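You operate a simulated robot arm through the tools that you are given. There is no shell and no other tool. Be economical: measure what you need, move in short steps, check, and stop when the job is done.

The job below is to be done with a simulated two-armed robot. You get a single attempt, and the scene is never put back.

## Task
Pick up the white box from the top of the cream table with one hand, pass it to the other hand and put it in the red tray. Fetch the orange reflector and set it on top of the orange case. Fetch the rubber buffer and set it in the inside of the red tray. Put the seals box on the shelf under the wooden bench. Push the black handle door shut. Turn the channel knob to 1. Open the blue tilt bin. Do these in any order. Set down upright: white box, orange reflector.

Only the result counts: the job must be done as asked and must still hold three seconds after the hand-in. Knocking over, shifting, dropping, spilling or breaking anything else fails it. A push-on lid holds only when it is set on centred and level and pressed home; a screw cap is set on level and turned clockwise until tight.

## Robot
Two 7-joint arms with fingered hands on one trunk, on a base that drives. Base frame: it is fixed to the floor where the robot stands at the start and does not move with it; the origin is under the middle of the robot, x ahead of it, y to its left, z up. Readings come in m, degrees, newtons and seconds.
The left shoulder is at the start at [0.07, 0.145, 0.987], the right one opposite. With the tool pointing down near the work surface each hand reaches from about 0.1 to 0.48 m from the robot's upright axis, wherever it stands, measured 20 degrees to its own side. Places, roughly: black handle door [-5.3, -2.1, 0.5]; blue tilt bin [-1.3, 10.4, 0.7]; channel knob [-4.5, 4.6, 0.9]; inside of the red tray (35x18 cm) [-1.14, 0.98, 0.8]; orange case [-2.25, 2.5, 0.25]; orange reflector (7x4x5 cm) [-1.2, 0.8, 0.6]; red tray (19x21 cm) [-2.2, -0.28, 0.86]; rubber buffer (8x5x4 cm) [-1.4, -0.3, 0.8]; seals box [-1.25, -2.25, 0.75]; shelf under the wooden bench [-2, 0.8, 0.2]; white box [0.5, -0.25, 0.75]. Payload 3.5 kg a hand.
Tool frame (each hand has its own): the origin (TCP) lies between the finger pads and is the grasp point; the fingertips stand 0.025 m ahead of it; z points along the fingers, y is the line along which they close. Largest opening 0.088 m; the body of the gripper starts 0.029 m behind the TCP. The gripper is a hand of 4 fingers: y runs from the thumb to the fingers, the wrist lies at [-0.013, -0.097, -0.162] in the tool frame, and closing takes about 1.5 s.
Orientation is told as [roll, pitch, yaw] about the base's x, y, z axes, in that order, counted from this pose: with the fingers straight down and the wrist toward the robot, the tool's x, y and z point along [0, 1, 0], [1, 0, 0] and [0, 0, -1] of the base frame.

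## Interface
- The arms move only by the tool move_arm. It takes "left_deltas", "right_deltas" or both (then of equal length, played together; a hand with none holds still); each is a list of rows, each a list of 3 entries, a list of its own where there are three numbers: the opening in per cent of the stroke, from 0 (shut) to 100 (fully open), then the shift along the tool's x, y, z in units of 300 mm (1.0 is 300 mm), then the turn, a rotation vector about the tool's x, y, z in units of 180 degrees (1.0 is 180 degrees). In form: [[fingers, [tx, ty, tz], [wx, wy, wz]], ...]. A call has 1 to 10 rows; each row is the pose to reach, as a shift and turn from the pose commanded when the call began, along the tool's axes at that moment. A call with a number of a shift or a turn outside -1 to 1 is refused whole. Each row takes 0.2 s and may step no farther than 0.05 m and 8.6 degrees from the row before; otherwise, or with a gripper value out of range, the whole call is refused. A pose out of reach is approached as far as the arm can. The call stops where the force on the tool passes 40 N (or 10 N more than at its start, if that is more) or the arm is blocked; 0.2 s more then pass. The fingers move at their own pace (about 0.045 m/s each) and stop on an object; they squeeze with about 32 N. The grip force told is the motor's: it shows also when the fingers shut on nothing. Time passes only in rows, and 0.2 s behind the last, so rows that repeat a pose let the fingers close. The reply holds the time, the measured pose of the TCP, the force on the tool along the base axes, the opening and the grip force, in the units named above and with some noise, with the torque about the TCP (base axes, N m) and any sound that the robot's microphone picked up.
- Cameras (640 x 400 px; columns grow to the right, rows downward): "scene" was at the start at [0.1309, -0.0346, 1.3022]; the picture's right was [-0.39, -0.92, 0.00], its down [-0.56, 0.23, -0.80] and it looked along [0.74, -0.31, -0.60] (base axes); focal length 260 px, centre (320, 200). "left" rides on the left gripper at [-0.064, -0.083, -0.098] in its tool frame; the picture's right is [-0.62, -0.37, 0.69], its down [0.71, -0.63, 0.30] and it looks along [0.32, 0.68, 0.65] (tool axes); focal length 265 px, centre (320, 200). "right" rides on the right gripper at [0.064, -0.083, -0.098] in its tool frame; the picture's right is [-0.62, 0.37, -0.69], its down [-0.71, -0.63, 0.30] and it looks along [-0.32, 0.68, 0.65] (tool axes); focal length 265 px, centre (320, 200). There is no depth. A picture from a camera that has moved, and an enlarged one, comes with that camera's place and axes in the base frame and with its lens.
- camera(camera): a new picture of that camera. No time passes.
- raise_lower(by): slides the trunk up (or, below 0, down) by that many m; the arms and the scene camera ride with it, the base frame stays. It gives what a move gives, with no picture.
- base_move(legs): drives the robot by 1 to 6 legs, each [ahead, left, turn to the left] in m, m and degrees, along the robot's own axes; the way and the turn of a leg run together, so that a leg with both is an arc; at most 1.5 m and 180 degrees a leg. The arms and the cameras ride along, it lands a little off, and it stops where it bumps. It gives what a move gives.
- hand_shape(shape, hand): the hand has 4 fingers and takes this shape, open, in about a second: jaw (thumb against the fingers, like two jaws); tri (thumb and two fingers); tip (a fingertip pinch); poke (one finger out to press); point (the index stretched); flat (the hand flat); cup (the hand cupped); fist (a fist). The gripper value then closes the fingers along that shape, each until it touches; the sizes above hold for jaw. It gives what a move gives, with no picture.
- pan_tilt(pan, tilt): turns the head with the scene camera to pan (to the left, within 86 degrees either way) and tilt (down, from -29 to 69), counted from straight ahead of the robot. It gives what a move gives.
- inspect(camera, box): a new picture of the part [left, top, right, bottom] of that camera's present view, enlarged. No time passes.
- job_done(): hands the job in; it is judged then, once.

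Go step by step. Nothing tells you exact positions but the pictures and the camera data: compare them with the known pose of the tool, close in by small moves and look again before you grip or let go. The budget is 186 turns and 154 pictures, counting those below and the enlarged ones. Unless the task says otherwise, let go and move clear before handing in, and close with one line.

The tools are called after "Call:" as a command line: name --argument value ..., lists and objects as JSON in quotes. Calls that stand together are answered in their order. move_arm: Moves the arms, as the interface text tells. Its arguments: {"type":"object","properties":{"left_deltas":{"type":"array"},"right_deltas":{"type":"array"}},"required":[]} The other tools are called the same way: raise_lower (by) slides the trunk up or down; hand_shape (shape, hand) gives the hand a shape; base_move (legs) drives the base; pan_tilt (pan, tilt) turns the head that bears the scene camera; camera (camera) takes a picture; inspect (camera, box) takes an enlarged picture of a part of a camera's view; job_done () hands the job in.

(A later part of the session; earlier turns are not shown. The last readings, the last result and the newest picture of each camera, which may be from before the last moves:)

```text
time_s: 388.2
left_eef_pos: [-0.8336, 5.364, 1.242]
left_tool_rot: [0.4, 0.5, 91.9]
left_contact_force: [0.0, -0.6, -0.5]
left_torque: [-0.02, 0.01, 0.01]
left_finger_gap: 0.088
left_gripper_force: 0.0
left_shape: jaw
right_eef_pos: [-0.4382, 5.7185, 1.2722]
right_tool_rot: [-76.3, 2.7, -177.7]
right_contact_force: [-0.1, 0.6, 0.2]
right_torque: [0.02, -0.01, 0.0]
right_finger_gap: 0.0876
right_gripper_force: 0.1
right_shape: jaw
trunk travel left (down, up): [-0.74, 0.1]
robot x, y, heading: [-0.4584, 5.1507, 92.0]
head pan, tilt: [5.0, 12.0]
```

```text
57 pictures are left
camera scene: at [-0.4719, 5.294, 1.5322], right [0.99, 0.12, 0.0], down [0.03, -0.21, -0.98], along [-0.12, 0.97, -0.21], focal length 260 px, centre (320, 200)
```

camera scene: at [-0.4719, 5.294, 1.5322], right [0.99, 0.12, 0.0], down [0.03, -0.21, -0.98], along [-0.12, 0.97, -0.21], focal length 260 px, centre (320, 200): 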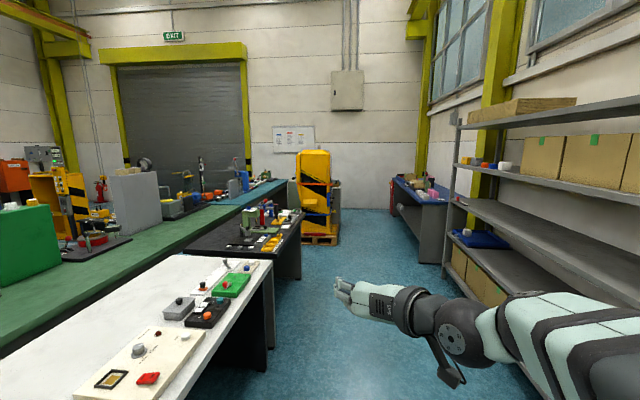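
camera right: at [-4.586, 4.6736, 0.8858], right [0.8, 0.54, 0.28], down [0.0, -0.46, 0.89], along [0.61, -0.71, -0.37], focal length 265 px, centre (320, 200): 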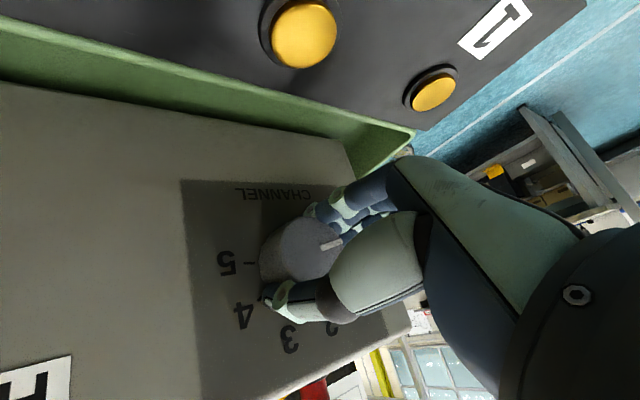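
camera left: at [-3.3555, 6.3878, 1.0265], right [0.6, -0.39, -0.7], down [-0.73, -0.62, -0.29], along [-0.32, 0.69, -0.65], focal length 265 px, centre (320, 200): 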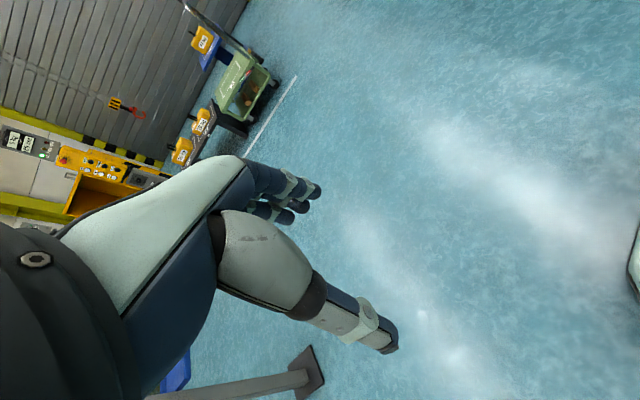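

Call:
inspect --camera "scene" --box '[270, 130, 370, 260]'

```text
3.08 times, centred on (320, 195) of scene
camera zoom: at [-0.4719, 5.294, 1.5322], right [0.99, 0.12, 0.0], down [0.03, -0.21, -0.98], along [-0.12, 0.97, -0.21], focal length 800 px, centre (320, 215)
```

zoom: 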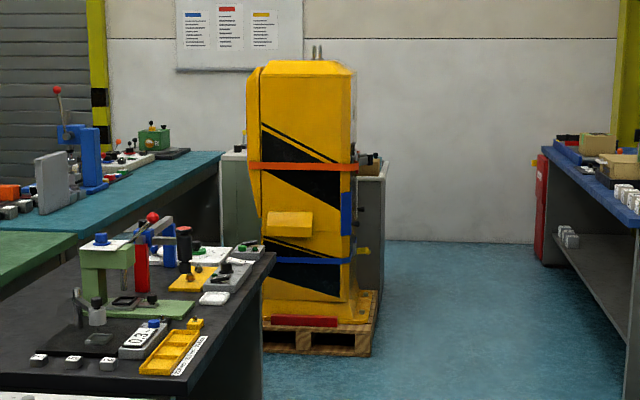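

The bin should be behind the yellow locker. I drive up the right side of this aisle to y≈9.8 and look left.

Call:
base_move --legs '[[0, 0, -2], [1.4, -0.4, 0], [1.49, 0, 0], [1.49, 0, 0]]'

Call:
pan_tilt --pan 60 --tilt 30

Call:
camera --camera "scene"

```text
time_s: 409.7
left_eef_pos: [-0.4614, 9.7527, 1.2433]
left_tool_rot: [0.3, 0.5, 90.4]
left_contact_force: [-0.3, 1.0, 0.3]
left_torque: [0.01, 0.02, 0.0]
left_finger_gap: 0.0882
left_gripper_force: 0.1
left_shape: jaw
right_eef_pos: [-0.0575, 10.0959, 1.2728]
right_tool_rot: [-76.5, 2.9, -179.0]
right_contact_force: [0.4, 0.6, 0.0]
right_torque: [-0.01, 0.02, 0.01]
right_finger_gap: 0.0878
right_gripper_force: 0.1
right_shape: jaw
trunk travel left (down, up): [-0.74, 0.1]
robot x, y, heading: [-0.0893, 9.5327, 90.7]
head pan, tilt: [5.0, 12.0]
```

```text
time_s: 411.0
left_eef_pos: [-0.4618, 9.7522, 1.2433]
left_tool_rot: [0.2, 0.5, 90.5]
left_contact_force: [0.4, -0.4, 0.6]
left_torque: [0.02, 0.03, 0.02]
left_finger_gap: 0.0875
left_gripper_force: 0.1
left_shape: jaw
right_eef_pos: [-0.058, 10.0956, 1.2732]
right_tool_rot: [-76.4, 2.9, -179.2]
right_contact_force: [-0.2, 0.0, 0.8]
right_torque: [-0.02, -0.02, 0.01]
right_finger_gap: 0.0878
right_gripper_force: 0.0
right_shape: jaw
trunk travel left (down, up): [-0.74, 0.1]
robot x, y, heading: [-0.0908, 9.5307, 90.6]
head pan, tilt: [60.0, 30.0]
```

```text
55 pictures are left
camera scene: at [-0.1705, 9.6246, 1.5031], right [0.49, 0.87, 0.0], down [0.44, -0.24, -0.87], along [-0.76, 0.42, -0.5], focal length 260 px, centre (320, 200)
```

scene: 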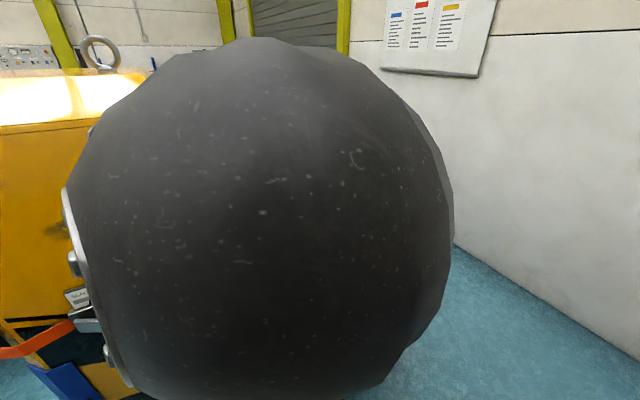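

My elbow blocks the view. I move ahead 0.75 m, turn to face -x and look.

Call:
base_move --legs '[[0.75, 0, 0], [0, 0, 89.5]]'

Call:
pan_tilt --pan 0 --tilt 35

Call:
camera --camera "scene"

```text
time_s: 418.8
left_eef_pos: [-0.3283, 9.9114, 1.2427]
left_tool_rot: [0.3, 0.4, 179.2]
left_contact_force: [1.1, 0.0, -0.2]
left_torque: [0.03, 0.02, 0.03]
left_finger_gap: 0.088
left_gripper_force: 0.1
left_shape: jaw
right_eef_pos: [-0.6651, 10.3203, 1.2718]
right_tool_rot: [-76.3, 2.7, -90.3]
right_contact_force: [0.2, 0.3, 0.2]
right_torque: [0.04, 0.01, 0.0]
right_finger_gap: 0.0877
right_gripper_force: 0.0
right_shape: jaw
trunk travel left (down, up): [-0.74, 0.1]
robot x, y, heading: [-0.1, 10.2778, 179.5]
head pan, tilt: [60.0, 30.0]
```

```text
time_s: 420.1
left_eef_pos: [-0.3288, 9.9108, 1.2422]
left_tool_rot: [0.2, 0.5, 179.2]
left_contact_force: [-0.7, 0.0, -0.4]
left_torque: [-0.01, -0.03, -0.01]
left_finger_gap: 0.0879
left_gripper_force: 0.0
left_shape: jaw
right_eef_pos: [-0.6644, 10.3197, 1.2731]
right_tool_rot: [-76.4, 2.7, -90.3]
right_contact_force: [1.2, -0.1, -0.4]
right_torque: [0.0, 0.01, -0.02]
right_finger_gap: 0.0877
right_gripper_force: 0.0
right_shape: jaw
trunk travel left (down, up): [-0.74, 0.1]
robot x, y, heading: [-0.1036, 10.2753, 179.7]
head pan, tilt: [0.0, 35.0]
```

```text
54 pictures are left
camera scene: at [-0.2378, 10.2759, 1.4953], right [0.01, 1.0, 0.0], down [0.57, 0.0, -0.82], along [-0.82, 0.01, -0.57], focal length 260 px, centre (320, 200)
```

scene: 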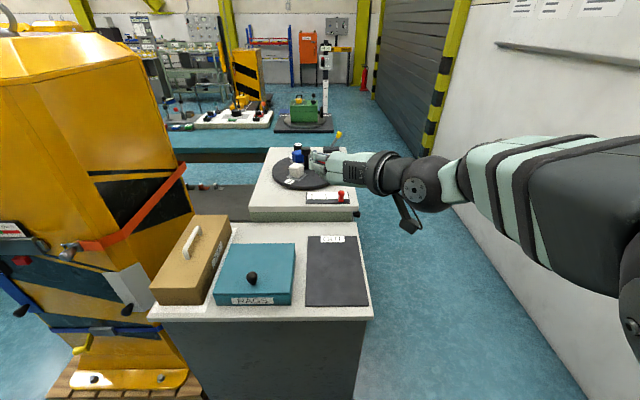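

Call:
inspect --camera "scene" --box '[140, 130, 380, 330]'

```text
2.00 times, centred on (260, 230) of scene
camera zoom: at [-0.2378, 10.2759, 1.4953], right [0.01, 1.0, 0.0], down [0.57, 0.0, -0.82], along [-0.82, 0.01, -0.57], focal length 520 px, centre (440, 140)
```

zoom: 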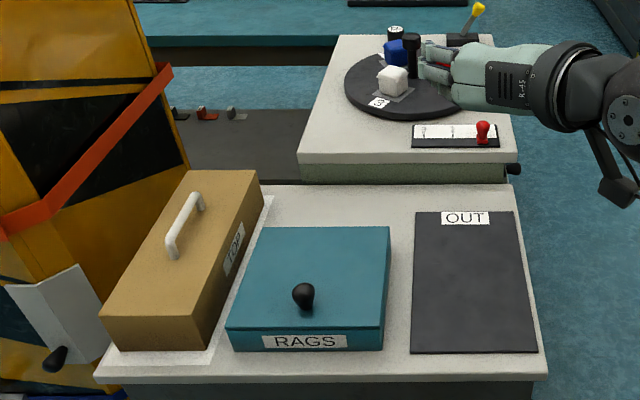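

A black knob sticks out on the +y side of the second white table, likely the tilt bin's handle. I go around to that side.

Call:
base_move --legs '[[0, -0.75, 0], [0.6, 0, 0]]'

Call:
pan_tilt --pan 35 --tilt 45

Call:
camera --camera "scene"

```text
time_s: 427.1
left_eef_pos: [-0.9247, 10.6685, 1.2445]
left_tool_rot: [0.3, 0.4, 178.8]
left_contact_force: [0.2, -0.1, -0.7]
left_torque: [0.0, -0.01, -0.03]
left_finger_gap: 0.0879
left_gripper_force: 0.1
left_shape: jaw
right_eef_pos: [-1.2581, 11.0811, 1.2735]
right_tool_rot: [-76.5, 2.7, -90.7]
right_contact_force: [-0.3, -0.1, -0.1]
right_torque: [0.01, -0.01, 0.0]
right_finger_gap: 0.0877
right_gripper_force: 0.0
right_shape: jaw
trunk travel left (down, up): [-0.74, 0.1]
robot x, y, heading: [-0.695, 11.033, 178.9]
head pan, tilt: [0.0, 35.0]
```

```text
time_s: 428.2
left_eef_pos: [-0.9245, 10.6685, 1.2434]
left_tool_rot: [0.2, 0.6, 178.9]
left_contact_force: [-0.9, -0.2, 0.2]
left_torque: [-0.04, 0.02, 0.0]
left_finger_gap: 0.0878
left_gripper_force: 0.1
left_shape: jaw
right_eef_pos: [-1.2581, 11.0804, 1.2734]
right_tool_rot: [-76.5, 2.8, -90.6]
right_contact_force: [0.0, 0.2, 0.0]
right_torque: [0.01, -0.04, -0.03]
right_finger_gap: 0.0877
right_gripper_force: 0.0
right_shape: jaw
trunk travel left (down, up): [-0.74, 0.1]
robot x, y, heading: [-0.6904, 11.0299, 179.0]
head pan, tilt: [35.0, 45.0]
```

```text
52 pictures are left
camera scene: at [-0.8103, 10.9863, 1.4806], right [-0.56, 0.83, 0.0], down [0.59, 0.4, -0.71], along [-0.59, -0.4, -0.71], focal length 260 px, centre (320, 200)
```

scene: 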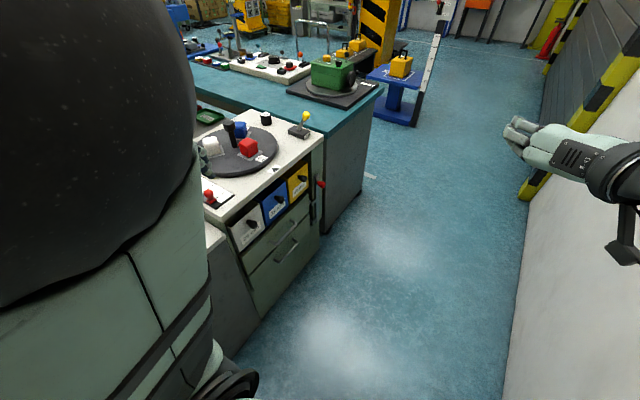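

Call:
inspect --camera "scene" --box '[210, 150, 340, 270]'

```text
3.33 times, centred on (275, 210) of scene
camera zoom: at [-0.8103, 10.9863, 1.4806], right [-0.56, 0.83, 0.0], down [0.59, 0.4, -0.71], along [-0.59, -0.4, -0.71], focal length 866 px, centre (470, 167)
```

zoom: 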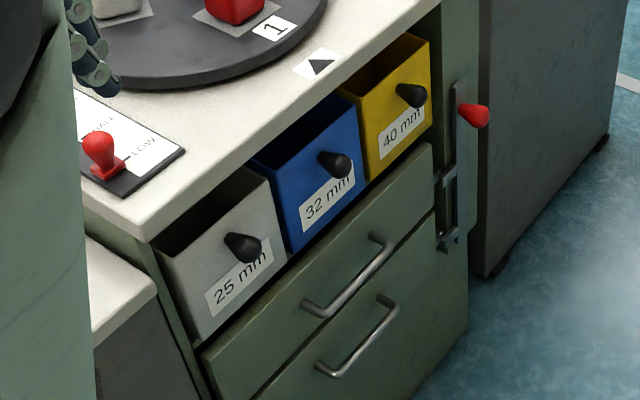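

The blue "32 mm" bin is the middle of three, with a black knob at about [-1.32, 10.46, 0.77]. I turn to face -y and line up in front of it.

Call:
base_move --legs '[[0, 0, 91], [0, -0.57, 0]]'

Call:
pan_tilt --pan 0 --tilt 60

Call:
camera --camera "scene"

```text
time_s: 435.3
left_eef_pos: [-0.8954, 10.8072, 1.2424]
left_tool_rot: [0.3, 0.6, -90.3]
left_contact_force: [-0.3, -0.1, 0.1]
left_torque: [0.01, 0.03, 0.01]
left_finger_gap: 0.0878
left_gripper_force: 0.0
left_shape: jaw
right_eef_pos: [-1.3029, 10.4677, 1.2732]
right_tool_rot: [-76.4, 2.8, 0.3]
right_contact_force: [-0.4, -1.1, -0.1]
right_torque: [-0.01, 0.01, 0.0]
right_finger_gap: 0.0875
right_gripper_force: 0.1
right_shape: jaw
trunk travel left (down, up): [-0.74, 0.1]
robot x, y, heading: [-1.2632, 11.032, -90.3]
head pan, tilt: [35.0, 45.0]
```

```text
time_s: 436.3
left_eef_pos: [-0.896, 10.8075, 1.2432]
left_tool_rot: [0.3, 0.4, -90.2]
left_contact_force: [0.3, 0.0, 0.7]
left_torque: [0.01, 0.01, -0.02]
left_finger_gap: 0.0878
left_gripper_force: 0.2
left_shape: jaw
right_eef_pos: [-1.305, 10.4682, 1.273]
right_tool_rot: [-76.4, 2.7, 0.1]
right_contact_force: [0.4, -0.7, 0.9]
right_torque: [0.04, 0.02, -0.04]
right_finger_gap: 0.0876
right_gripper_force: 0.1
right_shape: jaw
trunk travel left (down, up): [-0.74, 0.1]
robot x, y, heading: [-1.2598, 11.0369, -90.2]
head pan, tilt: [0.0, 60.0]
```

```text
50 pictures are left
camera scene: at [-1.2626, 10.9156, 1.4611], right [-1.0, 0.0, 0.0], down [0.0, 0.87, -0.5], along [0.0, -0.5, -0.87], focal length 260 px, centre (320, 200)
```

scene: 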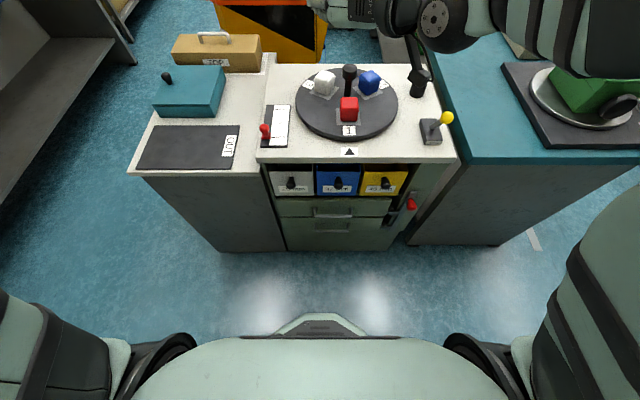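

The knob is at about [-1.318, 10.459, 0.777]. I back up and retract, then lower the right hand to knob height.

Call:
base_move --legs '[[-0.12, 0.01, 0]]'

Call:
move_arm --right_deltas '[[100, [0, 0, -0.1], [0, 0, 0]], [100, [0, 0, -0.2], [0, 0, 0]], [100, [0, 0, -0.25], [0, 0, 0]]]'

Call:
raise_lower --by -0.4

Call:
camera --camera "scene"

```text
time_s: 437.5
left_eef_pos: [-0.8868, 10.9243, 1.2426]
left_tool_rot: [0.3, 0.6, -90.3]
left_contact_force: [-0.1, -0.2, -0.5]
left_torque: [0.01, 0.01, 0.01]
left_finger_gap: 0.0881
left_gripper_force: 0.0
left_shape: jaw
right_eef_pos: [-1.2949, 10.5849, 1.2719]
right_tool_rot: [-76.4, 2.7, 0.2]
right_contact_force: [-0.6, -0.4, 0.3]
right_torque: [0.0, 0.0, -0.01]
right_finger_gap: 0.0878
right_gripper_force: 0.1
right_shape: jaw
trunk travel left (down, up): [-0.74, 0.1]
robot x, y, heading: [-1.2533, 11.1504, -90.3]
head pan, tilt: [0.0, 60.0]
```

```text
time_s: 438.3
left_eef_pos: [-0.8876, 10.9286, 1.2434]
left_tool_rot: [0.3, 0.5, -90.2]
left_contact_force: [-0.8, -0.9, -0.7]
left_torque: [-0.01, -0.02, -0.02]
left_finger_gap: 0.088
left_gripper_force: 0.2
left_shape: jaw
right_eef_pos: [-1.3209, 10.623, 1.2735]
right_tool_rot: [-76.7, 1.9, 0.3]
right_contact_force: [-0.3, 0.0, 0.1]
right_torque: [0.0, 0.0, -0.01]
right_finger_gap: 0.0877
right_gripper_force: 0.0
right_shape: jaw
right hand out of reach, approached as far as the arm can: row 1, 2, 3
trunk travel left (down, up): [-0.74, 0.1]
robot x, y, heading: [-1.2525, 11.1523, -90.2]
head pan, tilt: [0.0, 60.0]
```

```text
time_s: 442.1
left_eef_pos: [-0.8857, 10.9273, 0.8427]
left_tool_rot: [0.4, 0.5, -90.3]
left_contact_force: [0.1, -0.3, -0.7]
left_torque: [-0.02, 0.04, 0.0]
left_finger_gap: 0.0879
left_gripper_force: 0.0
left_shape: jaw
right_eef_pos: [-1.3205, 10.6212, 0.8727]
right_tool_rot: [-76.4, 1.9, 0.0]
right_contact_force: [0.7, 0.0, 0.5]
right_torque: [-0.03, -0.01, 0.01]
right_finger_gap: 0.0875
right_gripper_force: 0.1
right_shape: jaw
trunk travel left (down, up): [-0.34, 0.5]
robot x, y, heading: [-1.2538, 11.1546, -89.9]
head pan, tilt: [0.0, 60.0]
```

```text
49 pictures are left
camera scene: at [-1.253, 11.0352, 1.0611], right [-1.0, 0.0, 0.0], down [0.0, 0.87, -0.5], along [0.0, -0.5, -0.87], focal length 260 px, centre (320, 200)
```

scene: 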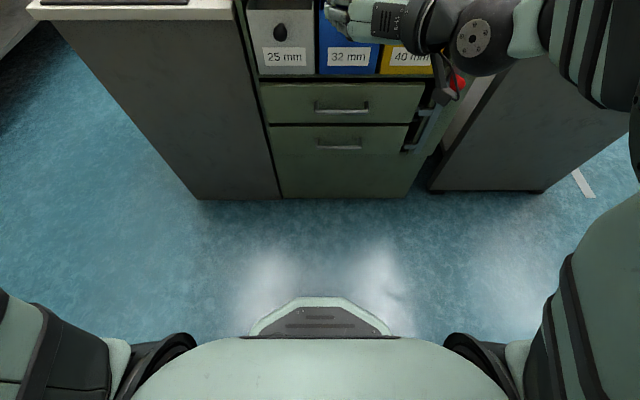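

Call:
raise_lower --by -0.093

Call:
pan_tilt --pan -5 --tilt 35

Call:
camera --camera "right"

Call:
camera --camera "scene"

```text
time_s: 443.4
left_eef_pos: [-0.8866, 10.9269, 0.7507]
left_tool_rot: [0.2, 0.5, -90.2]
left_contact_force: [-0.2, 0.3, -0.2]
left_torque: [0.02, 0.05, -0.02]
left_finger_gap: 0.0878
left_gripper_force: 0.0
left_shape: jaw
right_eef_pos: [-1.3221, 10.6217, 0.7783]
right_tool_rot: [-76.6, 1.9, 0.2]
right_contact_force: [-0.6, 0.3, 0.2]
right_torque: [0.0, 0.01, 0.0]
right_finger_gap: 0.0877
right_gripper_force: 0.0
right_shape: jaw
trunk travel left (down, up): [-0.247, 0.593]
robot x, y, heading: [-1.2555, 11.1497, -90.1]
head pan, tilt: [0.0, 60.0]
```

```text
time_s: 444.3
left_eef_pos: [-0.8877, 10.9273, 0.7498]
left_tool_rot: [0.4, 0.5, -90.2]
left_contact_force: [0.3, 0.1, 0.6]
left_torque: [-0.01, 0.01, -0.01]
left_finger_gap: 0.0878
left_gripper_force: 0.0
left_shape: jaw
right_eef_pos: [-1.3216, 10.622, 0.7788]
right_tool_rot: [-76.4, 2.0, 0.1]
right_contact_force: [-0.4, 0.1, -0.5]
right_torque: [0.04, -0.03, 0.01]
right_finger_gap: 0.0875
right_gripper_force: 0.1
right_shape: jaw
trunk travel left (down, up): [-0.247, 0.593]
robot x, y, heading: [-1.2512, 11.1539, -89.9]
head pan, tilt: [-5.0, 35.0]
```

```text
48 pictures are left
camera right: at [-1.406, 10.7325, 0.742], right [0.39, 0.53, 0.75], down [-0.61, -0.46, 0.64], along [0.69, -0.71, 0.14], focal length 265 px, centre (320, 200)
```

right: 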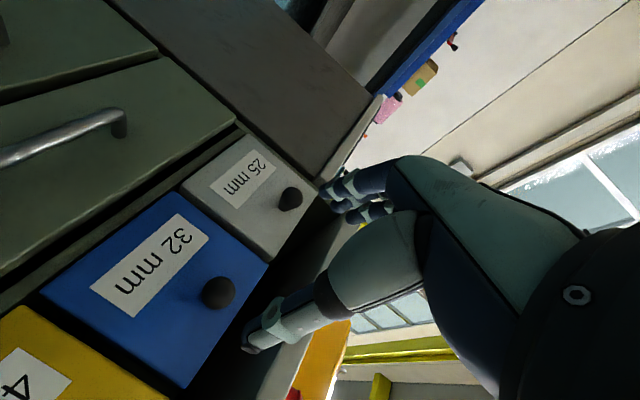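

```text
47 pictures are left
camera scene: at [-1.2607, 11.0141, 1.0023], right [-1.0, 0.09, 0.0], down [0.05, 0.57, -0.82], along [-0.07, -0.82, -0.57], focal length 260 px, centre (320, 200)
```

scene: 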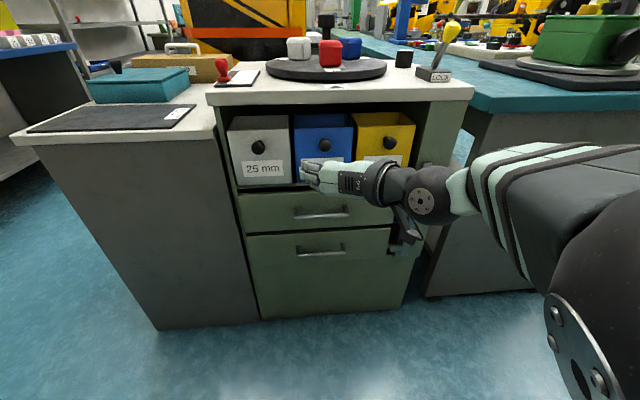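

The knob is at [-1.32, 10.45, 0.762]. I slide the hand onto it.

Call:
move_arm --right_deltas '[[100, [-0.02, 0.002, 0.12], [0, 0, 0]], [100, [-0.035, 0.003, 0.24], [0, 0, 0]], [100, [-0.05, 0.004, 0.36], [0, 0, 0]], [100, [-0.063, 0.005, 0.46], [0, 0, 0]], [100, [-0.072, 0.005, 0.53], [0, 0, 0]], [100, [-0.072, 0.005, 0.53], [0, 0, 0]]]'

Call:
camera --camera "right"

```text
time_s: 445.7
left_eef_pos: [-0.8863, 10.9271, 0.7505]
left_tool_rot: [0.3, 0.5, -90.2]
left_contact_force: [-0.6, 1.0, 0.8]
left_torque: [0.0, 0.0, 0.02]
left_finger_gap: 0.0879
left_gripper_force: 0.0
left_shape: jaw
right_eef_pos: [-1.3184, 10.4635, 0.7614]
right_tool_rot: [-76.5, 2.8, 0.3]
right_contact_force: [0.1, -0.2, -0.5]
right_torque: [-0.02, -0.04, -0.01]
right_finger_gap: 0.0878
right_gripper_force: 0.0
right_shape: jaw
trunk travel left (down, up): [-0.247, 0.593]
robot x, y, heading: [-1.2553, 11.1538, -89.9]
head pan, tilt: [-5.0, 35.0]
```

```text
46 pictures are left
camera right: at [-1.4028, 10.5729, 0.7249], right [0.4, 0.53, 0.75], down [-0.6, -0.47, 0.65], along [0.69, -0.71, 0.13], focal length 265 px, centre (320, 200)
```

right: 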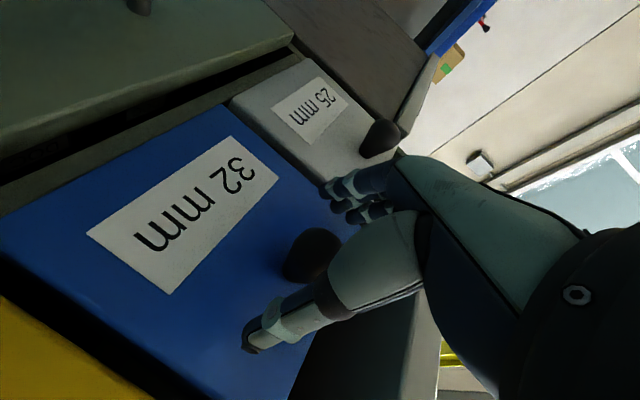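

The knob is between thumb and fingers. I close on it.

Call:
move_arm --right_deltas '[[60, [0, 0, 0], [0, 0, 0]], [30, [0, 0, 0], [0, 0, 0]], [0, [0, 0, 0], [0, 0, 0]], [0, [0, 0, 0], [0, 0, 0]], [0, [0, 0, 0], [0, 0, 0]], [0, [0, 0, 0], [0, 0, 0]], [0, [0, 0, 0], [0, 0, 0]], [0, [0, 0, 0], [0, 0, 0]], [0, [0, 0, 0], [0, 0, 0]]]'

Call:
camera --camera "right"

```text
time_s: 447.7
left_eef_pos: [-0.888, 10.9262, 0.7504]
left_tool_rot: [0.4, 0.5, -90.3]
left_contact_force: [-0.3, -0.2, -0.4]
left_torque: [0.03, 0.0, 0.01]
left_finger_gap: 0.0877
left_gripper_force: 0.1
left_shape: jaw
right_eef_pos: [-1.317, 10.4631, 0.7585]
right_tool_rot: [-76.4, 2.8, 0.3]
right_contact_force: [-2.7, -0.8, -2.4]
right_torque: [-0.01, 0.0, 0.01]
right_finger_gap: 0.0145
right_gripper_force: 32.2
right_shape: jaw
trunk travel left (down, up): [-0.247, 0.593]
robot x, y, heading: [-1.2539, 11.1525, -90.3]
head pan, tilt: [-5.0, 35.0]
```

```text
45 pictures are left
camera right: at [-1.4033, 10.5727, 0.7242], right [0.4, 0.53, 0.75], down [-0.6, -0.47, 0.65], along [0.69, -0.71, 0.13], focal length 265 px, centre (320, 200)
```

right: 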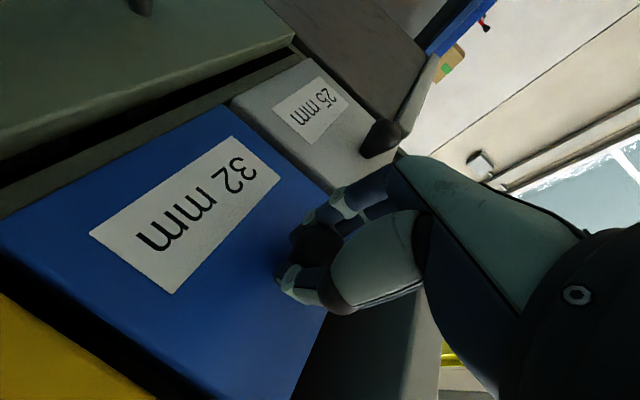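

I have the knob. I pull it outward along an arc about the bin's bottom edge, first 20°.

Call:
move_arm --right_deltas '[[0, [0.022, 0, -0.031], [0, -0.028, 0]], [0, [0.047, 0, -0.06], [0, -0.0556, 0]], [0, [0.074, 0, -0.087], [0, -0.0833, 0]], [0, [0.103, 0, -0.112], [0, -0.111, 0]], [0, [0.103, 0, -0.112], [0, -0.111, 0]]]'

Call:
camera --camera "scene"

```text
time_s: 448.9
left_eef_pos: [-0.8868, 10.9264, 0.7495]
left_tool_rot: [0.3, 0.6, -90.1]
left_contact_force: [0.2, -0.8, 0.4]
left_torque: [-0.02, 0.01, 0.04]
left_finger_gap: 0.0876
left_gripper_force: 0.0
left_shape: jaw
right_eef_pos: [-1.318, 10.5025, 0.7381]
right_tool_rot: [-96.5, 2.8, 0.3]
right_contact_force: [0.1, -0.9, 0.6]
right_torque: [-0.12, 0.0, -0.03]
right_finger_gap: 0.0146
right_gripper_force: 31.9
right_shape: jaw
trunk travel left (down, up): [-0.247, 0.593]
robot x, y, heading: [-1.2531, 11.1541, -90.1]
head pan, tilt: [-5.0, 35.0]
```

```text
44 pictures are left
camera scene: at [-1.2607, 11.0139, 1.0023], right [-1.0, 0.09, 0.0], down [0.05, 0.57, -0.82], along [-0.07, -0.82, -0.57], focal length 260 px, centre (320, 200)
```

scene: 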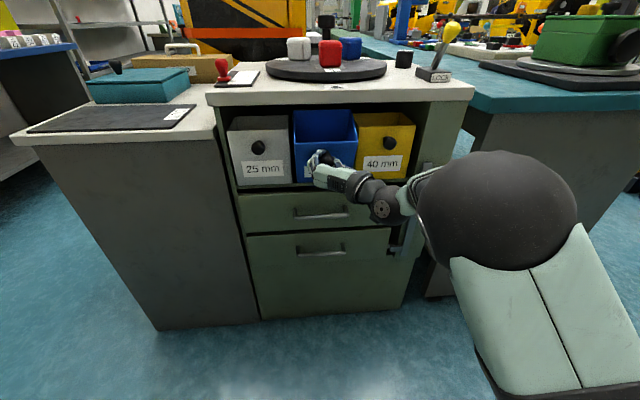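

It tilts freely. I continue the arc.

Call:
move_arm --right_deltas '[[0, [0.022, 0, -0.031], [0, -0.028, 0]], [0, [0.046, 0, -0.06], [0, -0.0556, 0]], [0, [0.074, 0, -0.087], [0, -0.0833, 0]], [0, [0.103, 0, -0.112], [0, -0.111, 0]], [0, [0.103, 0, -0.112], [0, -0.111, 0]]]'

Call:
camera --camera "scene"

```text
time_s: 449.8
left_eef_pos: [-0.8855, 10.924, 0.7495]
left_tool_rot: [0.2, 0.7, -90.1]
left_contact_force: [0.5, 1.1, 0.5]
left_torque: [0.01, 0.01, 0.0]
left_finger_gap: 0.0879
left_gripper_force: 0.0
left_shape: jaw
right_eef_pos: [-1.321, 10.5211, 0.7187]
right_tool_rot: [-112.0, 2.4, -0.2]
right_contact_force: [2.4, -22.3, 7.8]
right_torque: [-0.02, 0.08, 0.08]
right_finger_gap: 0.0117
right_gripper_force: 32.6
right_shape: jaw
right hand out of reach, approached as far as the arm can: row 4
trunk travel left (down, up): [-0.247, 0.593]
robot x, y, heading: [-1.2544, 11.1535, -90.1]
head pan, tilt: [-5.0, 35.0]
stopped in row 4 (right hand): the force on the tool passed its limit at 50 N (the readings are from after the stop); the commanded pose is now the measured one
```

```text
43 pictures are left
camera scene: at [-1.2597, 11.0117, 1.0022], right [-1.0, 0.09, 0.0], down [0.05, 0.57, -0.82], along [-0.07, -0.82, -0.57], focal length 260 px, centre (320, 200)
```

scene: 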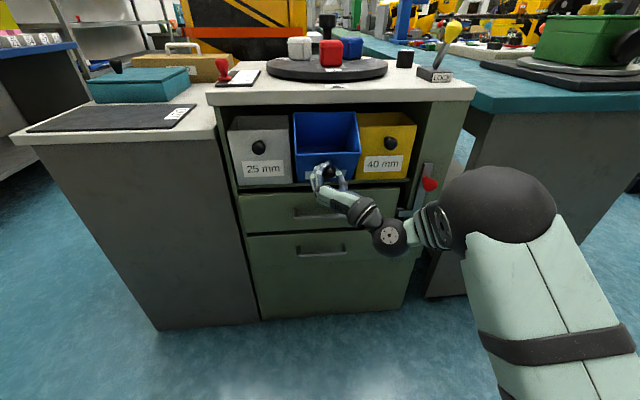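

The bin has reached its end stop. I release and back the hand away.

Call:
move_arm --right_deltas '[[30, [0, 0, 0], [0, 0, 0]], [60, [0, 0, 0], [0, 0, 0]], [100, [0, 0, 0], [0, 0, 0]], [100, [0, 0, 0], [0, 0, 0]], [100, [0, 0, 0], [0, 0, 0]], [100, [0, 0, -0.08], [0, 0, 0]], [100, [0, 0, -0.16], [0, 0, 0]], [100, [0, 0, -0.24], [0, 0, 0]]]'

Call:
inspect --camera "scene" --box '[210, 90, 450, 240]'

```text
time_s: 451.6
left_eef_pos: [-0.8864, 10.9264, 0.7499]
left_tool_rot: [0.2, 0.5, -90.2]
left_contact_force: [0.9, 0.4, 0.2]
left_torque: [-0.01, 0.01, -0.01]
left_finger_gap: 0.0877
left_gripper_force: 0.1
left_shape: jaw
right_eef_pos: [-1.3133, 10.5584, 0.7133]
right_tool_rot: [-111.6, 2.3, -0.1]
right_contact_force: [0.0, -0.6, -0.1]
right_torque: [0.02, -0.02, 0.01]
right_finger_gap: 0.0875
right_gripper_force: 0.0
right_shape: jaw
right hand out of reach, approached as far as the arm can: row 7, 8
trunk travel left (down, up): [-0.247, 0.593]
robot x, y, heading: [-1.2522, 11.1533, -90.2]
head pan, tilt: [-5.0, 35.0]
```

```text
2.67 times, centred on (330, 165) of scene
camera zoom: at [-1.2605, 11.0136, 1.0023], right [-1.0, 0.09, 0.0], down [0.05, 0.57, -0.82], along [-0.07, -0.82, -0.57], focal length 693 px, centre (293, 293)
```

zoom: 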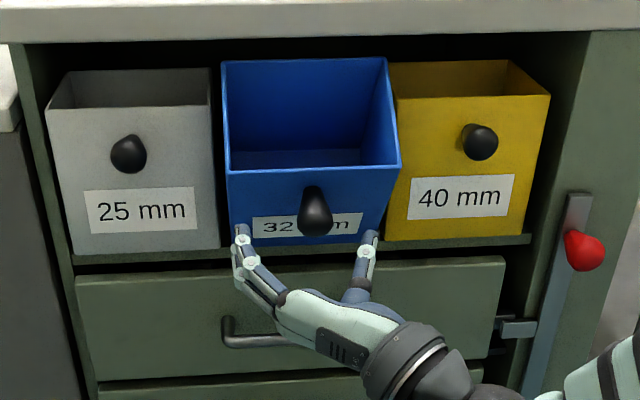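

The blue bin stays open. I back away, sidestep into the aisle, raise the trunk and restore the right hand to its natural pose.

Call:
base_move --legs '[[-0.1, 0, 0], [0, 1.1, 0]]'

Call:
raise_lower --by 0.35

Call:
move_arm --right_deltas '[[100, [0, 0, 0], [0.0295, 0.0295, 0.02]], [100, [0, 0, 0], [0.059, 0.059, 0.04]], [100, [0, 0, 0], [0.0885, 0.0885, 0.06]], [100, [0, 0, 0], [0.118, 0.118, 0.08]], [100, [0, 0, 0], [0.1475, 0.1475, 0.1]], [100, [0, 0, 0], [0.177, 0.177, 0.12]], [100, [0, 0, 0], [0.2065, 0.2065, 0.14]], [100, [0, 0, 0], [0.236, 0.236, 0.16]], [100, [0, 0, 0], [0.2655, 0.2655, 0.18]], [100, [0, 0, 0], [0.295, 0.295, 0.2]]]'

Call:
move_arm --right_deltas '[[100, [0, 0, 0], [0.0295, 0.0295, 0.02]], [100, [0, 0, 0], [0.059, 0.059, 0.04]], [100, [0, 0, 0], [0.0885, 0.0885, 0.06]], [100, [0, 0, 0], [0.118, 0.118, 0.08]], [100, [0, 0, 0], [0.1475, 0.1475, 0.1]], [100, [0, 0, 0], [0.177, 0.177, 0.12]]]'

```text
time_s: 458.0
left_eef_pos: [0.2254, 11.0266, 0.7491]
left_tool_rot: [0.3, 0.5, -90.1]
left_contact_force: [-0.1, -0.2, -0.9]
left_torque: [-0.02, 0.02, -0.02]
left_finger_gap: 0.0882
left_gripper_force: 0.0
left_shape: jaw
right_eef_pos: [-0.2035, 10.6588, 0.7135]
right_tool_rot: [-111.6, 2.4, -0.2]
right_contact_force: [0.0, -0.9, 0.9]
right_torque: [0.0, 0.0, -0.03]
right_finger_gap: 0.0875
right_gripper_force: 0.1
right_shape: jaw
trunk travel left (down, up): [-0.247, 0.593]
robot x, y, heading: [-0.1398, 11.2545, -90.0]
head pan, tilt: [-5.0, 35.0]
```

```text
time_s: 461.4
left_eef_pos: [0.2252, 11.0262, 1.0994]
left_tool_rot: [0.3, 0.4, -90.2]
left_contact_force: [0.3, 0.0, -0.1]
left_torque: [0.0, -0.01, 0.0]
left_finger_gap: 0.0876
left_gripper_force: 0.1
left_shape: jaw
right_eef_pos: [-0.204, 10.6581, 1.0632]
right_tool_rot: [-111.6, 2.3, -0.2]
right_contact_force: [0.6, -0.4, 1.6]
right_torque: [0.01, 0.0, 0.0]
right_finger_gap: 0.0876
right_gripper_force: 0.0
right_shape: jaw
trunk travel left (down, up): [-0.597, 0.243]
robot x, y, heading: [-0.144, 11.2521, -89.9]
head pan, tilt: [-5.0, 35.0]
```

```text
time_s: 463.6
left_eef_pos: [0.2256, 11.0257, 1.0993]
left_tool_rot: [0.3, 0.5, -90.2]
left_contact_force: [-0.9, 0.1, -0.5]
left_torque: [-0.01, 0.0, -0.02]
left_finger_gap: 0.0877
left_gripper_force: 0.1
left_shape: jaw
right_eef_pos: [-0.2032, 10.6587, 1.0632]
right_tool_rot: [-41.6, -21.6, -58.3]
right_contact_force: [0.5, 0.4, 0.7]
right_torque: [0.01, 0.03, -0.01]
right_finger_gap: 0.0876
right_gripper_force: 0.1
right_shape: jaw
trunk travel left (down, up): [-0.597, 0.243]
robot x, y, heading: [-0.1399, 11.2515, -90.2]
head pan, tilt: [-5.0, 35.0]
```

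```text
time_s: 465.0
left_eef_pos: [0.2247, 11.0262, 1.1002]
left_tool_rot: [0.4, 0.5, -90.2]
left_contact_force: [1.1, 0.1, 0.1]
left_torque: [0.01, 0.0, 0.0]
left_finger_gap: 0.0879
left_gripper_force: 0.1
left_shape: jaw
right_eef_pos: [-0.2036, 10.6575, 1.063]
right_tool_rot: [-2.3, 0.2, -90.3]
right_contact_force: [0.1, -1.0, -0.3]
right_torque: [0.01, -0.03, -0.01]
right_finger_gap: 0.0876
right_gripper_force: 0.0
right_shape: jaw
trunk travel left (down, up): [-0.597, 0.243]
robot x, y, heading: [-0.1464, 11.2563, -90.0]
head pan, tilt: [-5.0, 35.0]
```

Now down this aisle toward the reflector and the rubber buffer.

Call:
base_move --legs '[[1.49, 0, 0], [1.49, 0, 0], [1.45, -0.15, 0], [1.49, 0, 0], [1.49, 0, 0], [1.4, 0, 0]]'

Call:
pan_tilt --pan -35 --tilt 30

Call:
camera --camera "scene"

```text
time_s: 506.6
left_eef_pos: [-0.0327, 2.2519, 1.1005]
left_tool_rot: [0.3, 0.5, -90.3]
left_contact_force: [0.3, 0.1, 1.4]
left_torque: [-0.01, 0.0, -0.02]
left_finger_gap: 0.0877
left_gripper_force: 0.0
left_shape: jaw
right_eef_pos: [-0.4614, 1.8855, 1.0644]
right_tool_rot: [-2.4, 0.1, -90.3]
right_contact_force: [0.5, 0.0, 0.7]
right_torque: [-0.02, -0.02, -0.04]
right_finger_gap: 0.0878
right_gripper_force: 0.0
right_shape: jaw
trunk travel left (down, up): [-0.597, 0.243]
robot x, y, heading: [-0.3979, 2.4761, -89.9]
head pan, tilt: [-5.0, 35.0]
```

```text
time_s: 507.6
left_eef_pos: [-0.033, 2.2526, 1.0998]
left_tool_rot: [0.3, 0.5, -90.3]
left_contact_force: [-0.1, 1.3, 0.1]
left_torque: [0.03, 0.0, 0.03]
left_finger_gap: 0.0877
left_gripper_force: 0.2
left_shape: jaw
right_eef_pos: [-0.4605, 1.886, 1.064]
right_tool_rot: [-2.4, 0.2, -90.3]
right_contact_force: [0.0, -0.5, 0.2]
right_torque: [-0.01, -0.02, 0.04]
right_finger_gap: 0.0878
right_gripper_force: 0.0
right_shape: jaw
trunk travel left (down, up): [-0.597, 0.243]
robot x, y, heading: [-0.3987, 2.4787, -90.2]
head pan, tilt: [-35.0, 30.0]
```

```text
41 pictures are left
camera scene: at [-0.4502, 2.3539, 1.3601], right [-0.82, 0.58, 0.0], down [0.29, 0.41, -0.87], along [-0.5, -0.71, -0.5], focal length 260 px, centre (320, 200)
```

scene: 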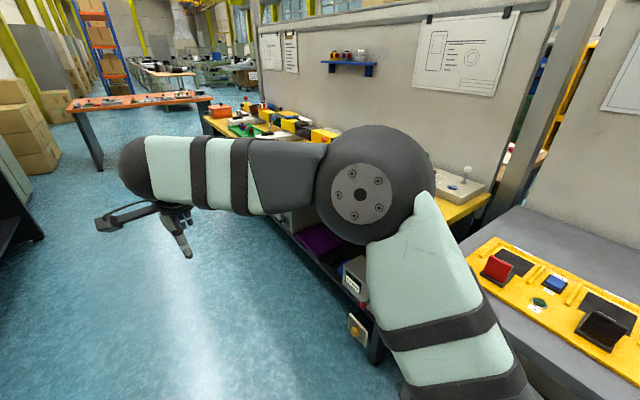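

I move to y≈0.9, raise a little, and turn to face the yellow bench.

Call:
raise_lower --by 0.15

Call:
base_move --legs '[[1.45, 0.12, 0], [0, 0, -90]]'

Call:
pan_tilt --pan 0 --tilt 45

Call:
camera --camera "scene"

```text
time_s: 509.3
left_eef_pos: [-0.0316, 2.2533, 1.2503]
left_tool_rot: [0.3, 0.4, -90.3]
left_contact_force: [0.3, -0.1, 0.4]
left_torque: [-0.02, 0.03, -0.02]
left_finger_gap: 0.0878
left_gripper_force: 0.1
left_shape: jaw
right_eef_pos: [-0.4609, 1.8859, 1.213]
right_tool_rot: [-2.4, 0.2, -90.2]
right_contact_force: [-0.1, -0.1, 0.3]
right_torque: [0.02, 0.02, 0.03]
right_finger_gap: 0.088
right_gripper_force: 0.1
right_shape: jaw
trunk travel left (down, up): [-0.747, 0.093]
robot x, y, heading: [-0.3967, 2.4833, -90.4]
head pan, tilt: [-35.0, 30.0]
```

```text
time_s: 520.3
left_eef_pos: [-0.4957, 0.6643, 1.2493]
left_tool_rot: [0.3, 0.5, -179.5]
left_contact_force: [0.2, -0.2, -1.2]
left_torque: [-0.01, 0.02, 0.03]
left_finger_gap: 0.0876
left_gripper_force: 0.1
left_shape: jaw
right_eef_pos: [-0.8687, 1.0884, 1.2135]
right_tool_rot: [-2.4, 0.4, -179.3]
right_contact_force: [0.3, 0.2, -0.4]
right_torque: [-0.05, -0.01, 0.04]
right_finger_gap: 0.0876
right_gripper_force: 0.1
right_shape: jaw
trunk travel left (down, up): [-0.747, 0.093]
robot x, y, heading: [-0.2722, 1.0334, -179.2]
head pan, tilt: [-35.0, 30.0]
```

```text
time_s: 521.3
left_eef_pos: [-0.4951, 0.6652, 1.2512]
left_tool_rot: [0.3, 0.5, -179.5]
left_contact_force: [0.8, 0.7, 0.0]
left_torque: [-0.02, -0.01, 0.0]
left_finger_gap: 0.0878
left_gripper_force: 0.1
left_shape: jaw
right_eef_pos: [-0.8676, 1.0882, 1.2135]
right_tool_rot: [-2.3, 0.2, -179.3]
right_contact_force: [0.2, 0.6, 0.1]
right_torque: [0.04, 0.02, -0.01]
right_finger_gap: 0.0879
right_gripper_force: 0.0
right_shape: jaw
trunk travel left (down, up): [-0.747, 0.093]
robot x, y, heading: [-0.2743, 1.0336, -179.1]
head pan, tilt: [0.0, 45.0]
```

```text
40 pictures are left
camera scene: at [-0.4055, 1.0315, 1.4875], right [-0.01, 1.0, 0.0], down [0.71, 0.01, -0.71], along [-0.71, -0.01, -0.71], focal length 260 px, centre (320, 200)
```

scene: 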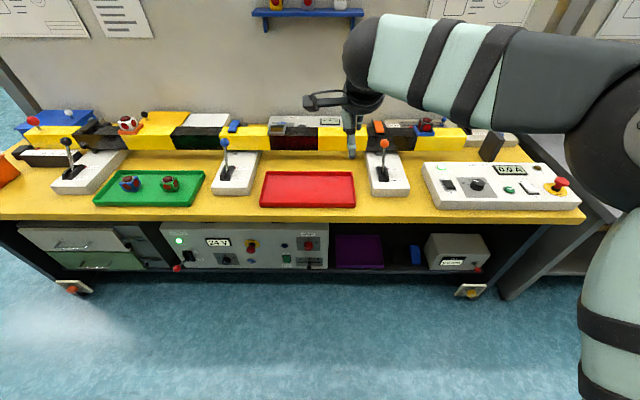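

Call:
inspect --camera "scene" --box '[0, 200, 280, 310]'

Call:
inspect --camera "scene" --box '[260, 200, 540, 310]'

```text
2.29 times, centred on (140, 255) of scene
camera zoom: at [-0.4055, 1.0315, 1.4875], right [-0.01, 1.0, 0.0], down [0.71, 0.01, -0.71], along [-0.71, -0.01, -0.71], focal length 594 px, centre (731, 74)
```

zoom: 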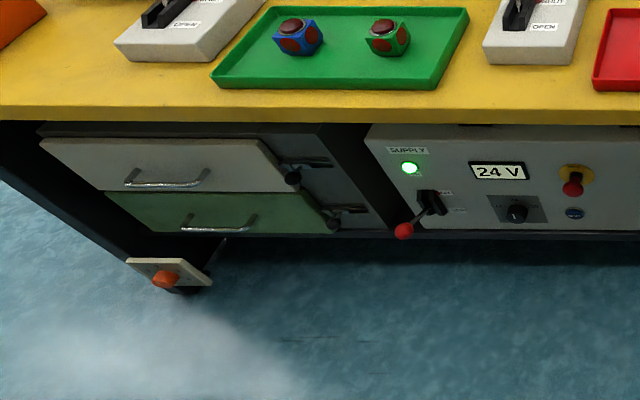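

```text
2.29 times, centred on (400, 255) of scene
camera zoom: at [-0.4055, 1.0315, 1.4875], right [-0.01, 1.0, 0.0], down [0.71, 0.01, -0.71], along [-0.71, -0.01, -0.71], focal length 594 px, centre (137, 74)
```

zoom: 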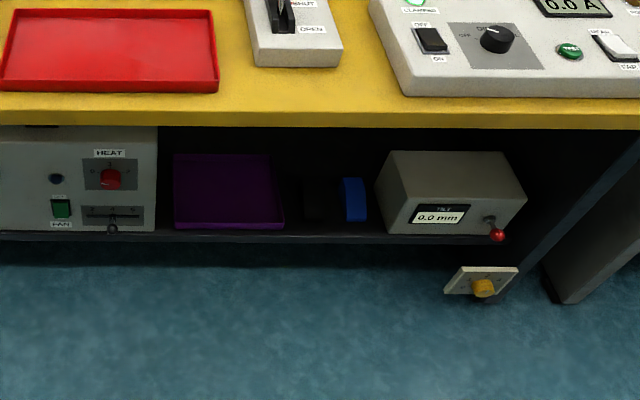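

The reflector should be below bench-top height near y≈0.8. I back off a bit and lower the trunk for a low look under the bench.

Call:
base_move --legs '[[-0.15, 0, 0]]'

Call:
raise_lower --by -0.4

Call:
raise_lower --by -0.3

Call:
pan_tilt --pan 10 --tilt 15

Call:
camera --camera "scene"

```text
time_s: 522.7
left_eef_pos: [-0.3493, 0.6663, 1.2508]
left_tool_rot: [0.3, 0.7, -179.6]
left_contact_force: [-0.3, -0.2, 0.0]
left_torque: [0.03, -0.03, 0.0]
left_finger_gap: 0.0878
left_gripper_force: 0.0
left_shape: jaw
right_eef_pos: [-0.722, 1.091, 1.2125]
right_tool_rot: [-2.3, 0.2, -179.4]
right_contact_force: [0.0, 0.4, 0.2]
right_torque: [-0.03, 0.0, 0.01]
right_finger_gap: 0.0876
right_gripper_force: 0.1
right_shape: jaw
trunk travel left (down, up): [-0.747, 0.093]
robot x, y, heading: [-0.1235, 1.0346, -179.5]
head pan, tilt: [0.0, 45.0]
```

```text
time_s: 526.5
left_eef_pos: [-0.3471, 0.6665, 0.8501]
left_tool_rot: [0.3, 0.5, -179.6]
left_contact_force: [-0.2, 0.6, 0.2]
left_torque: [0.03, 0.05, 0.05]
left_finger_gap: 0.0878
left_gripper_force: 0.0
left_shape: jaw
right_eef_pos: [-0.719, 1.0896, 0.8136]
right_tool_rot: [-2.4, 0.2, -179.6]
right_contact_force: [-0.6, -0.6, 0.2]
right_torque: [-0.02, -0.04, 0.0]
right_finger_gap: 0.0876
right_gripper_force: 0.0
right_shape: jaw
trunk travel left (down, up): [-0.347, 0.493]
robot x, y, heading: [-0.1291, 1.034, -179.3]
head pan, tilt: [0.0, 45.0]
```

```text
time_s: 529.5
left_eef_pos: [-0.3476, 0.6677, 0.5512]
left_tool_rot: [0.3, 0.5, -179.6]
left_contact_force: [-0.5, 0.0, -0.3]
left_torque: [0.02, 0.02, 0.0]
left_finger_gap: 0.0876
left_gripper_force: 0.2
left_shape: jaw
right_eef_pos: [-0.7185, 1.0913, 0.5125]
right_tool_rot: [-2.4, 0.2, -179.5]
right_contact_force: [-0.3, -0.4, -0.6]
right_torque: [0.01, 0.0, 0.02]
right_finger_gap: 0.0877
right_gripper_force: 0.1
right_shape: jaw
trunk travel left (down, up): [-0.047, 0.793]
robot x, y, heading: [-0.1278, 1.0347, -179.5]
head pan, tilt: [0.0, 45.0]
```

```text
time_s: 530.5
left_eef_pos: [-0.3469, 0.6672, 0.5502]
left_tool_rot: [0.4, 0.4, -179.6]
left_contact_force: [-0.4, 0.2, 0.4]
left_torque: [0.0, 0.01, -0.03]
left_finger_gap: 0.0878
left_gripper_force: 0.1
left_shape: jaw
right_eef_pos: [-0.7191, 1.0895, 0.5134]
right_tool_rot: [-2.4, 0.2, -179.5]
right_contact_force: [0.9, 0.1, -0.1]
right_torque: [-0.03, -0.01, -0.01]
right_finger_gap: 0.0876
right_gripper_force: 0.0
right_shape: jaw
trunk travel left (down, up): [-0.047, 0.793]
robot x, y, heading: [-0.1263, 1.0337, -179.4]
head pan, tilt: [10.0, 15.0]
```

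```text
37 pictures are left
camera scene: at [-0.2667, 1.017, 0.8342], right [-0.18, 0.98, 0.0], down [0.26, 0.05, -0.97], along [-0.95, -0.18, -0.26], focal length 260 px, centre (320, 200)
```

scene: 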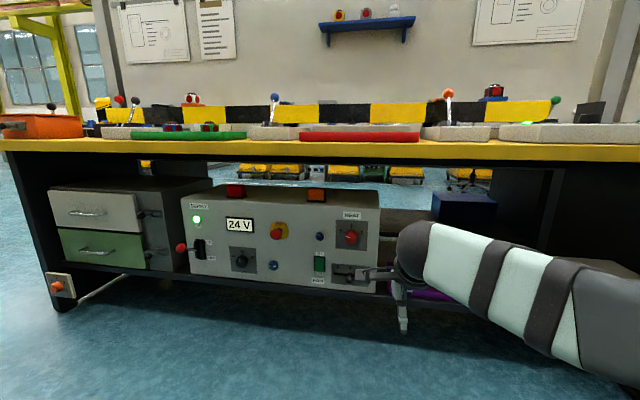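

There it is: an orange block on top of the supply box under the bench. I zoom in.

Call:
inspect --camera "scene" --box '[180, 150, 400, 300]'

```text
2.67 times, centred on (290, 225) of scene
camera zoom: at [-0.2667, 1.017, 0.8342], right [-0.18, 0.98, 0.0], down [0.26, 0.05, -0.97], along [-0.95, -0.18, -0.26], focal length 693 px, centre (400, 133)
```

zoom: 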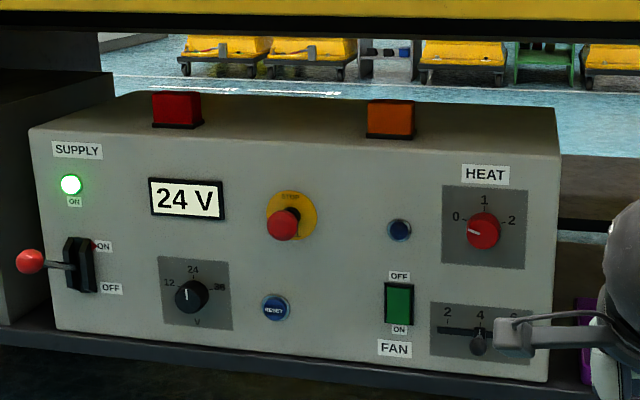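

The orange reflector sits at about [-1.178, 0.834, 0.607] on the supply box (top z≈0.58), 7 cm wide along y. I turn the right hand to point forward so it can reach in under the bench top.

Call:
move_arm --right_deltas '[[100, [0, -0.01, 0], [-0.0236, -0.0236, -0.0297]], [100, [0, -0.02, 0], [-0.0473, -0.0473, -0.0594]], [100, [0, -0.03, 0], [-0.0709, -0.0709, -0.0892]], [100, [0, -0.04, 0], [-0.0945, -0.0945, -0.1189]], [100, [0, -0.05, 0], [-0.1182, -0.1182, -0.1486]], [100, [0, -0.06, 0], [-0.1418, -0.1418, -0.1783]], [100, [0, -0.07, 0], [-0.1654, -0.1654, -0.208]], [100, [0, -0.08, 0], [-0.189, -0.189, -0.2378]], [100, [0, -0.08, 0], [-0.2127, -0.2127, -0.2675]], [100, [0, -0.08, 0], [-0.2363, -0.2363, -0.2972]]]'

Call:
move_arm --right_deltas '[[100, [0, 0, 0], [-0.0236, -0.0236, -0.0297]], [100, [0, 0, 0], [-0.0473, -0.0473, -0.0594]], [100, [0, 0, 0], [-0.0709, -0.0709, -0.0892]], [100, [0, 0, 0], [-0.0945, -0.0945, -0.1189]]]'

Call:
raise_lower --by 0.1

Call:
base_move --legs '[[0.2, 0.25, 0]]'

```text
time_s: 532.7
left_eef_pos: [-0.3469, 0.6671, 0.549]
left_tool_rot: [0.3, 0.4, -179.6]
left_contact_force: [0.3, 0.0, 0.8]
left_torque: [-0.01, 0.02, 0.0]
left_finger_gap: 0.0879
left_gripper_force: 0.1
left_shape: jaw
right_eef_pos: [-0.6952, 1.0903, 0.514]
right_tool_rot: [-57.6, -10.9, -113.4]
right_contact_force: [0.6, -0.7, 0.5]
right_torque: [0.0, -0.02, 0.02]
right_finger_gap: 0.0873
right_gripper_force: 0.0
right_shape: jaw
trunk travel left (down, up): [-0.047, 0.793]
robot x, y, heading: [-0.1253, 1.0361, -179.4]
head pan, tilt: [10.0, 15.0]
```

```text
time_s: 533.7
left_eef_pos: [-0.3469, 0.6664, 0.5495]
left_tool_rot: [0.3, 0.6, -179.5]
left_contact_force: [0.4, 0.4, -0.1]
left_torque: [0.01, 0.01, 0.0]
left_finger_gap: 0.0878
left_gripper_force: 0.0
left_shape: jaw
right_eef_pos: [-0.6953, 1.0915, 0.5132]
right_tool_rot: [-76.8, 2.3, -89.6]
right_contact_force: [0.1, -0.1, 0.5]
right_torque: [-0.01, -0.02, -0.06]
right_finger_gap: 0.088
right_gripper_force: 0.0
right_shape: jaw
trunk travel left (down, up): [-0.047, 0.793]
robot x, y, heading: [-0.1243, 1.0315, -179.7]
head pan, tilt: [10.0, 15.0]
```

```text
time_s: 535.0
left_eef_pos: [-0.3471, 0.6663, 0.6502]
left_tool_rot: [0.2, 0.6, -179.5]
left_contact_force: [-0.2, 0.1, 0.3]
left_torque: [0.0, 0.0, 0.02]
left_finger_gap: 0.0876
left_gripper_force: 0.1
left_shape: jaw
right_eef_pos: [-0.6963, 1.0916, 0.6129]
right_tool_rot: [-76.7, 2.4, -89.6]
right_contact_force: [0.4, 0.1, 0.3]
right_torque: [-0.01, 0.0, 0.0]
right_finger_gap: 0.0878
right_gripper_force: 0.0
right_shape: jaw
trunk travel left (down, up): [-0.147, 0.693]
robot x, y, heading: [-0.1233, 1.035, -179.5]
head pan, tilt: [10.0, 15.0]
```

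```text
time_s: 537.1
left_eef_pos: [-0.5433, 0.416, 0.6512]
left_tool_rot: [0.4, 0.5, -179.5]
left_contact_force: [-0.5, 0.5, 0.1]
left_torque: [-0.02, 0.01, -0.02]
left_finger_gap: 0.0878
left_gripper_force: 0.0
left_shape: jaw
right_eef_pos: [-0.8938, 0.8391, 0.6137]
right_tool_rot: [-76.6, 2.4, -89.4]
right_contact_force: [0.1, -0.2, 0.1]
right_torque: [0.01, -0.01, -0.01]
right_finger_gap: 0.0877
right_gripper_force: 0.0
right_shape: jaw
trunk travel left (down, up): [-0.147, 0.693]
robot x, y, heading: [-0.322, 0.7839, -179.5]
head pan, tilt: [10.0, 15.0]
```

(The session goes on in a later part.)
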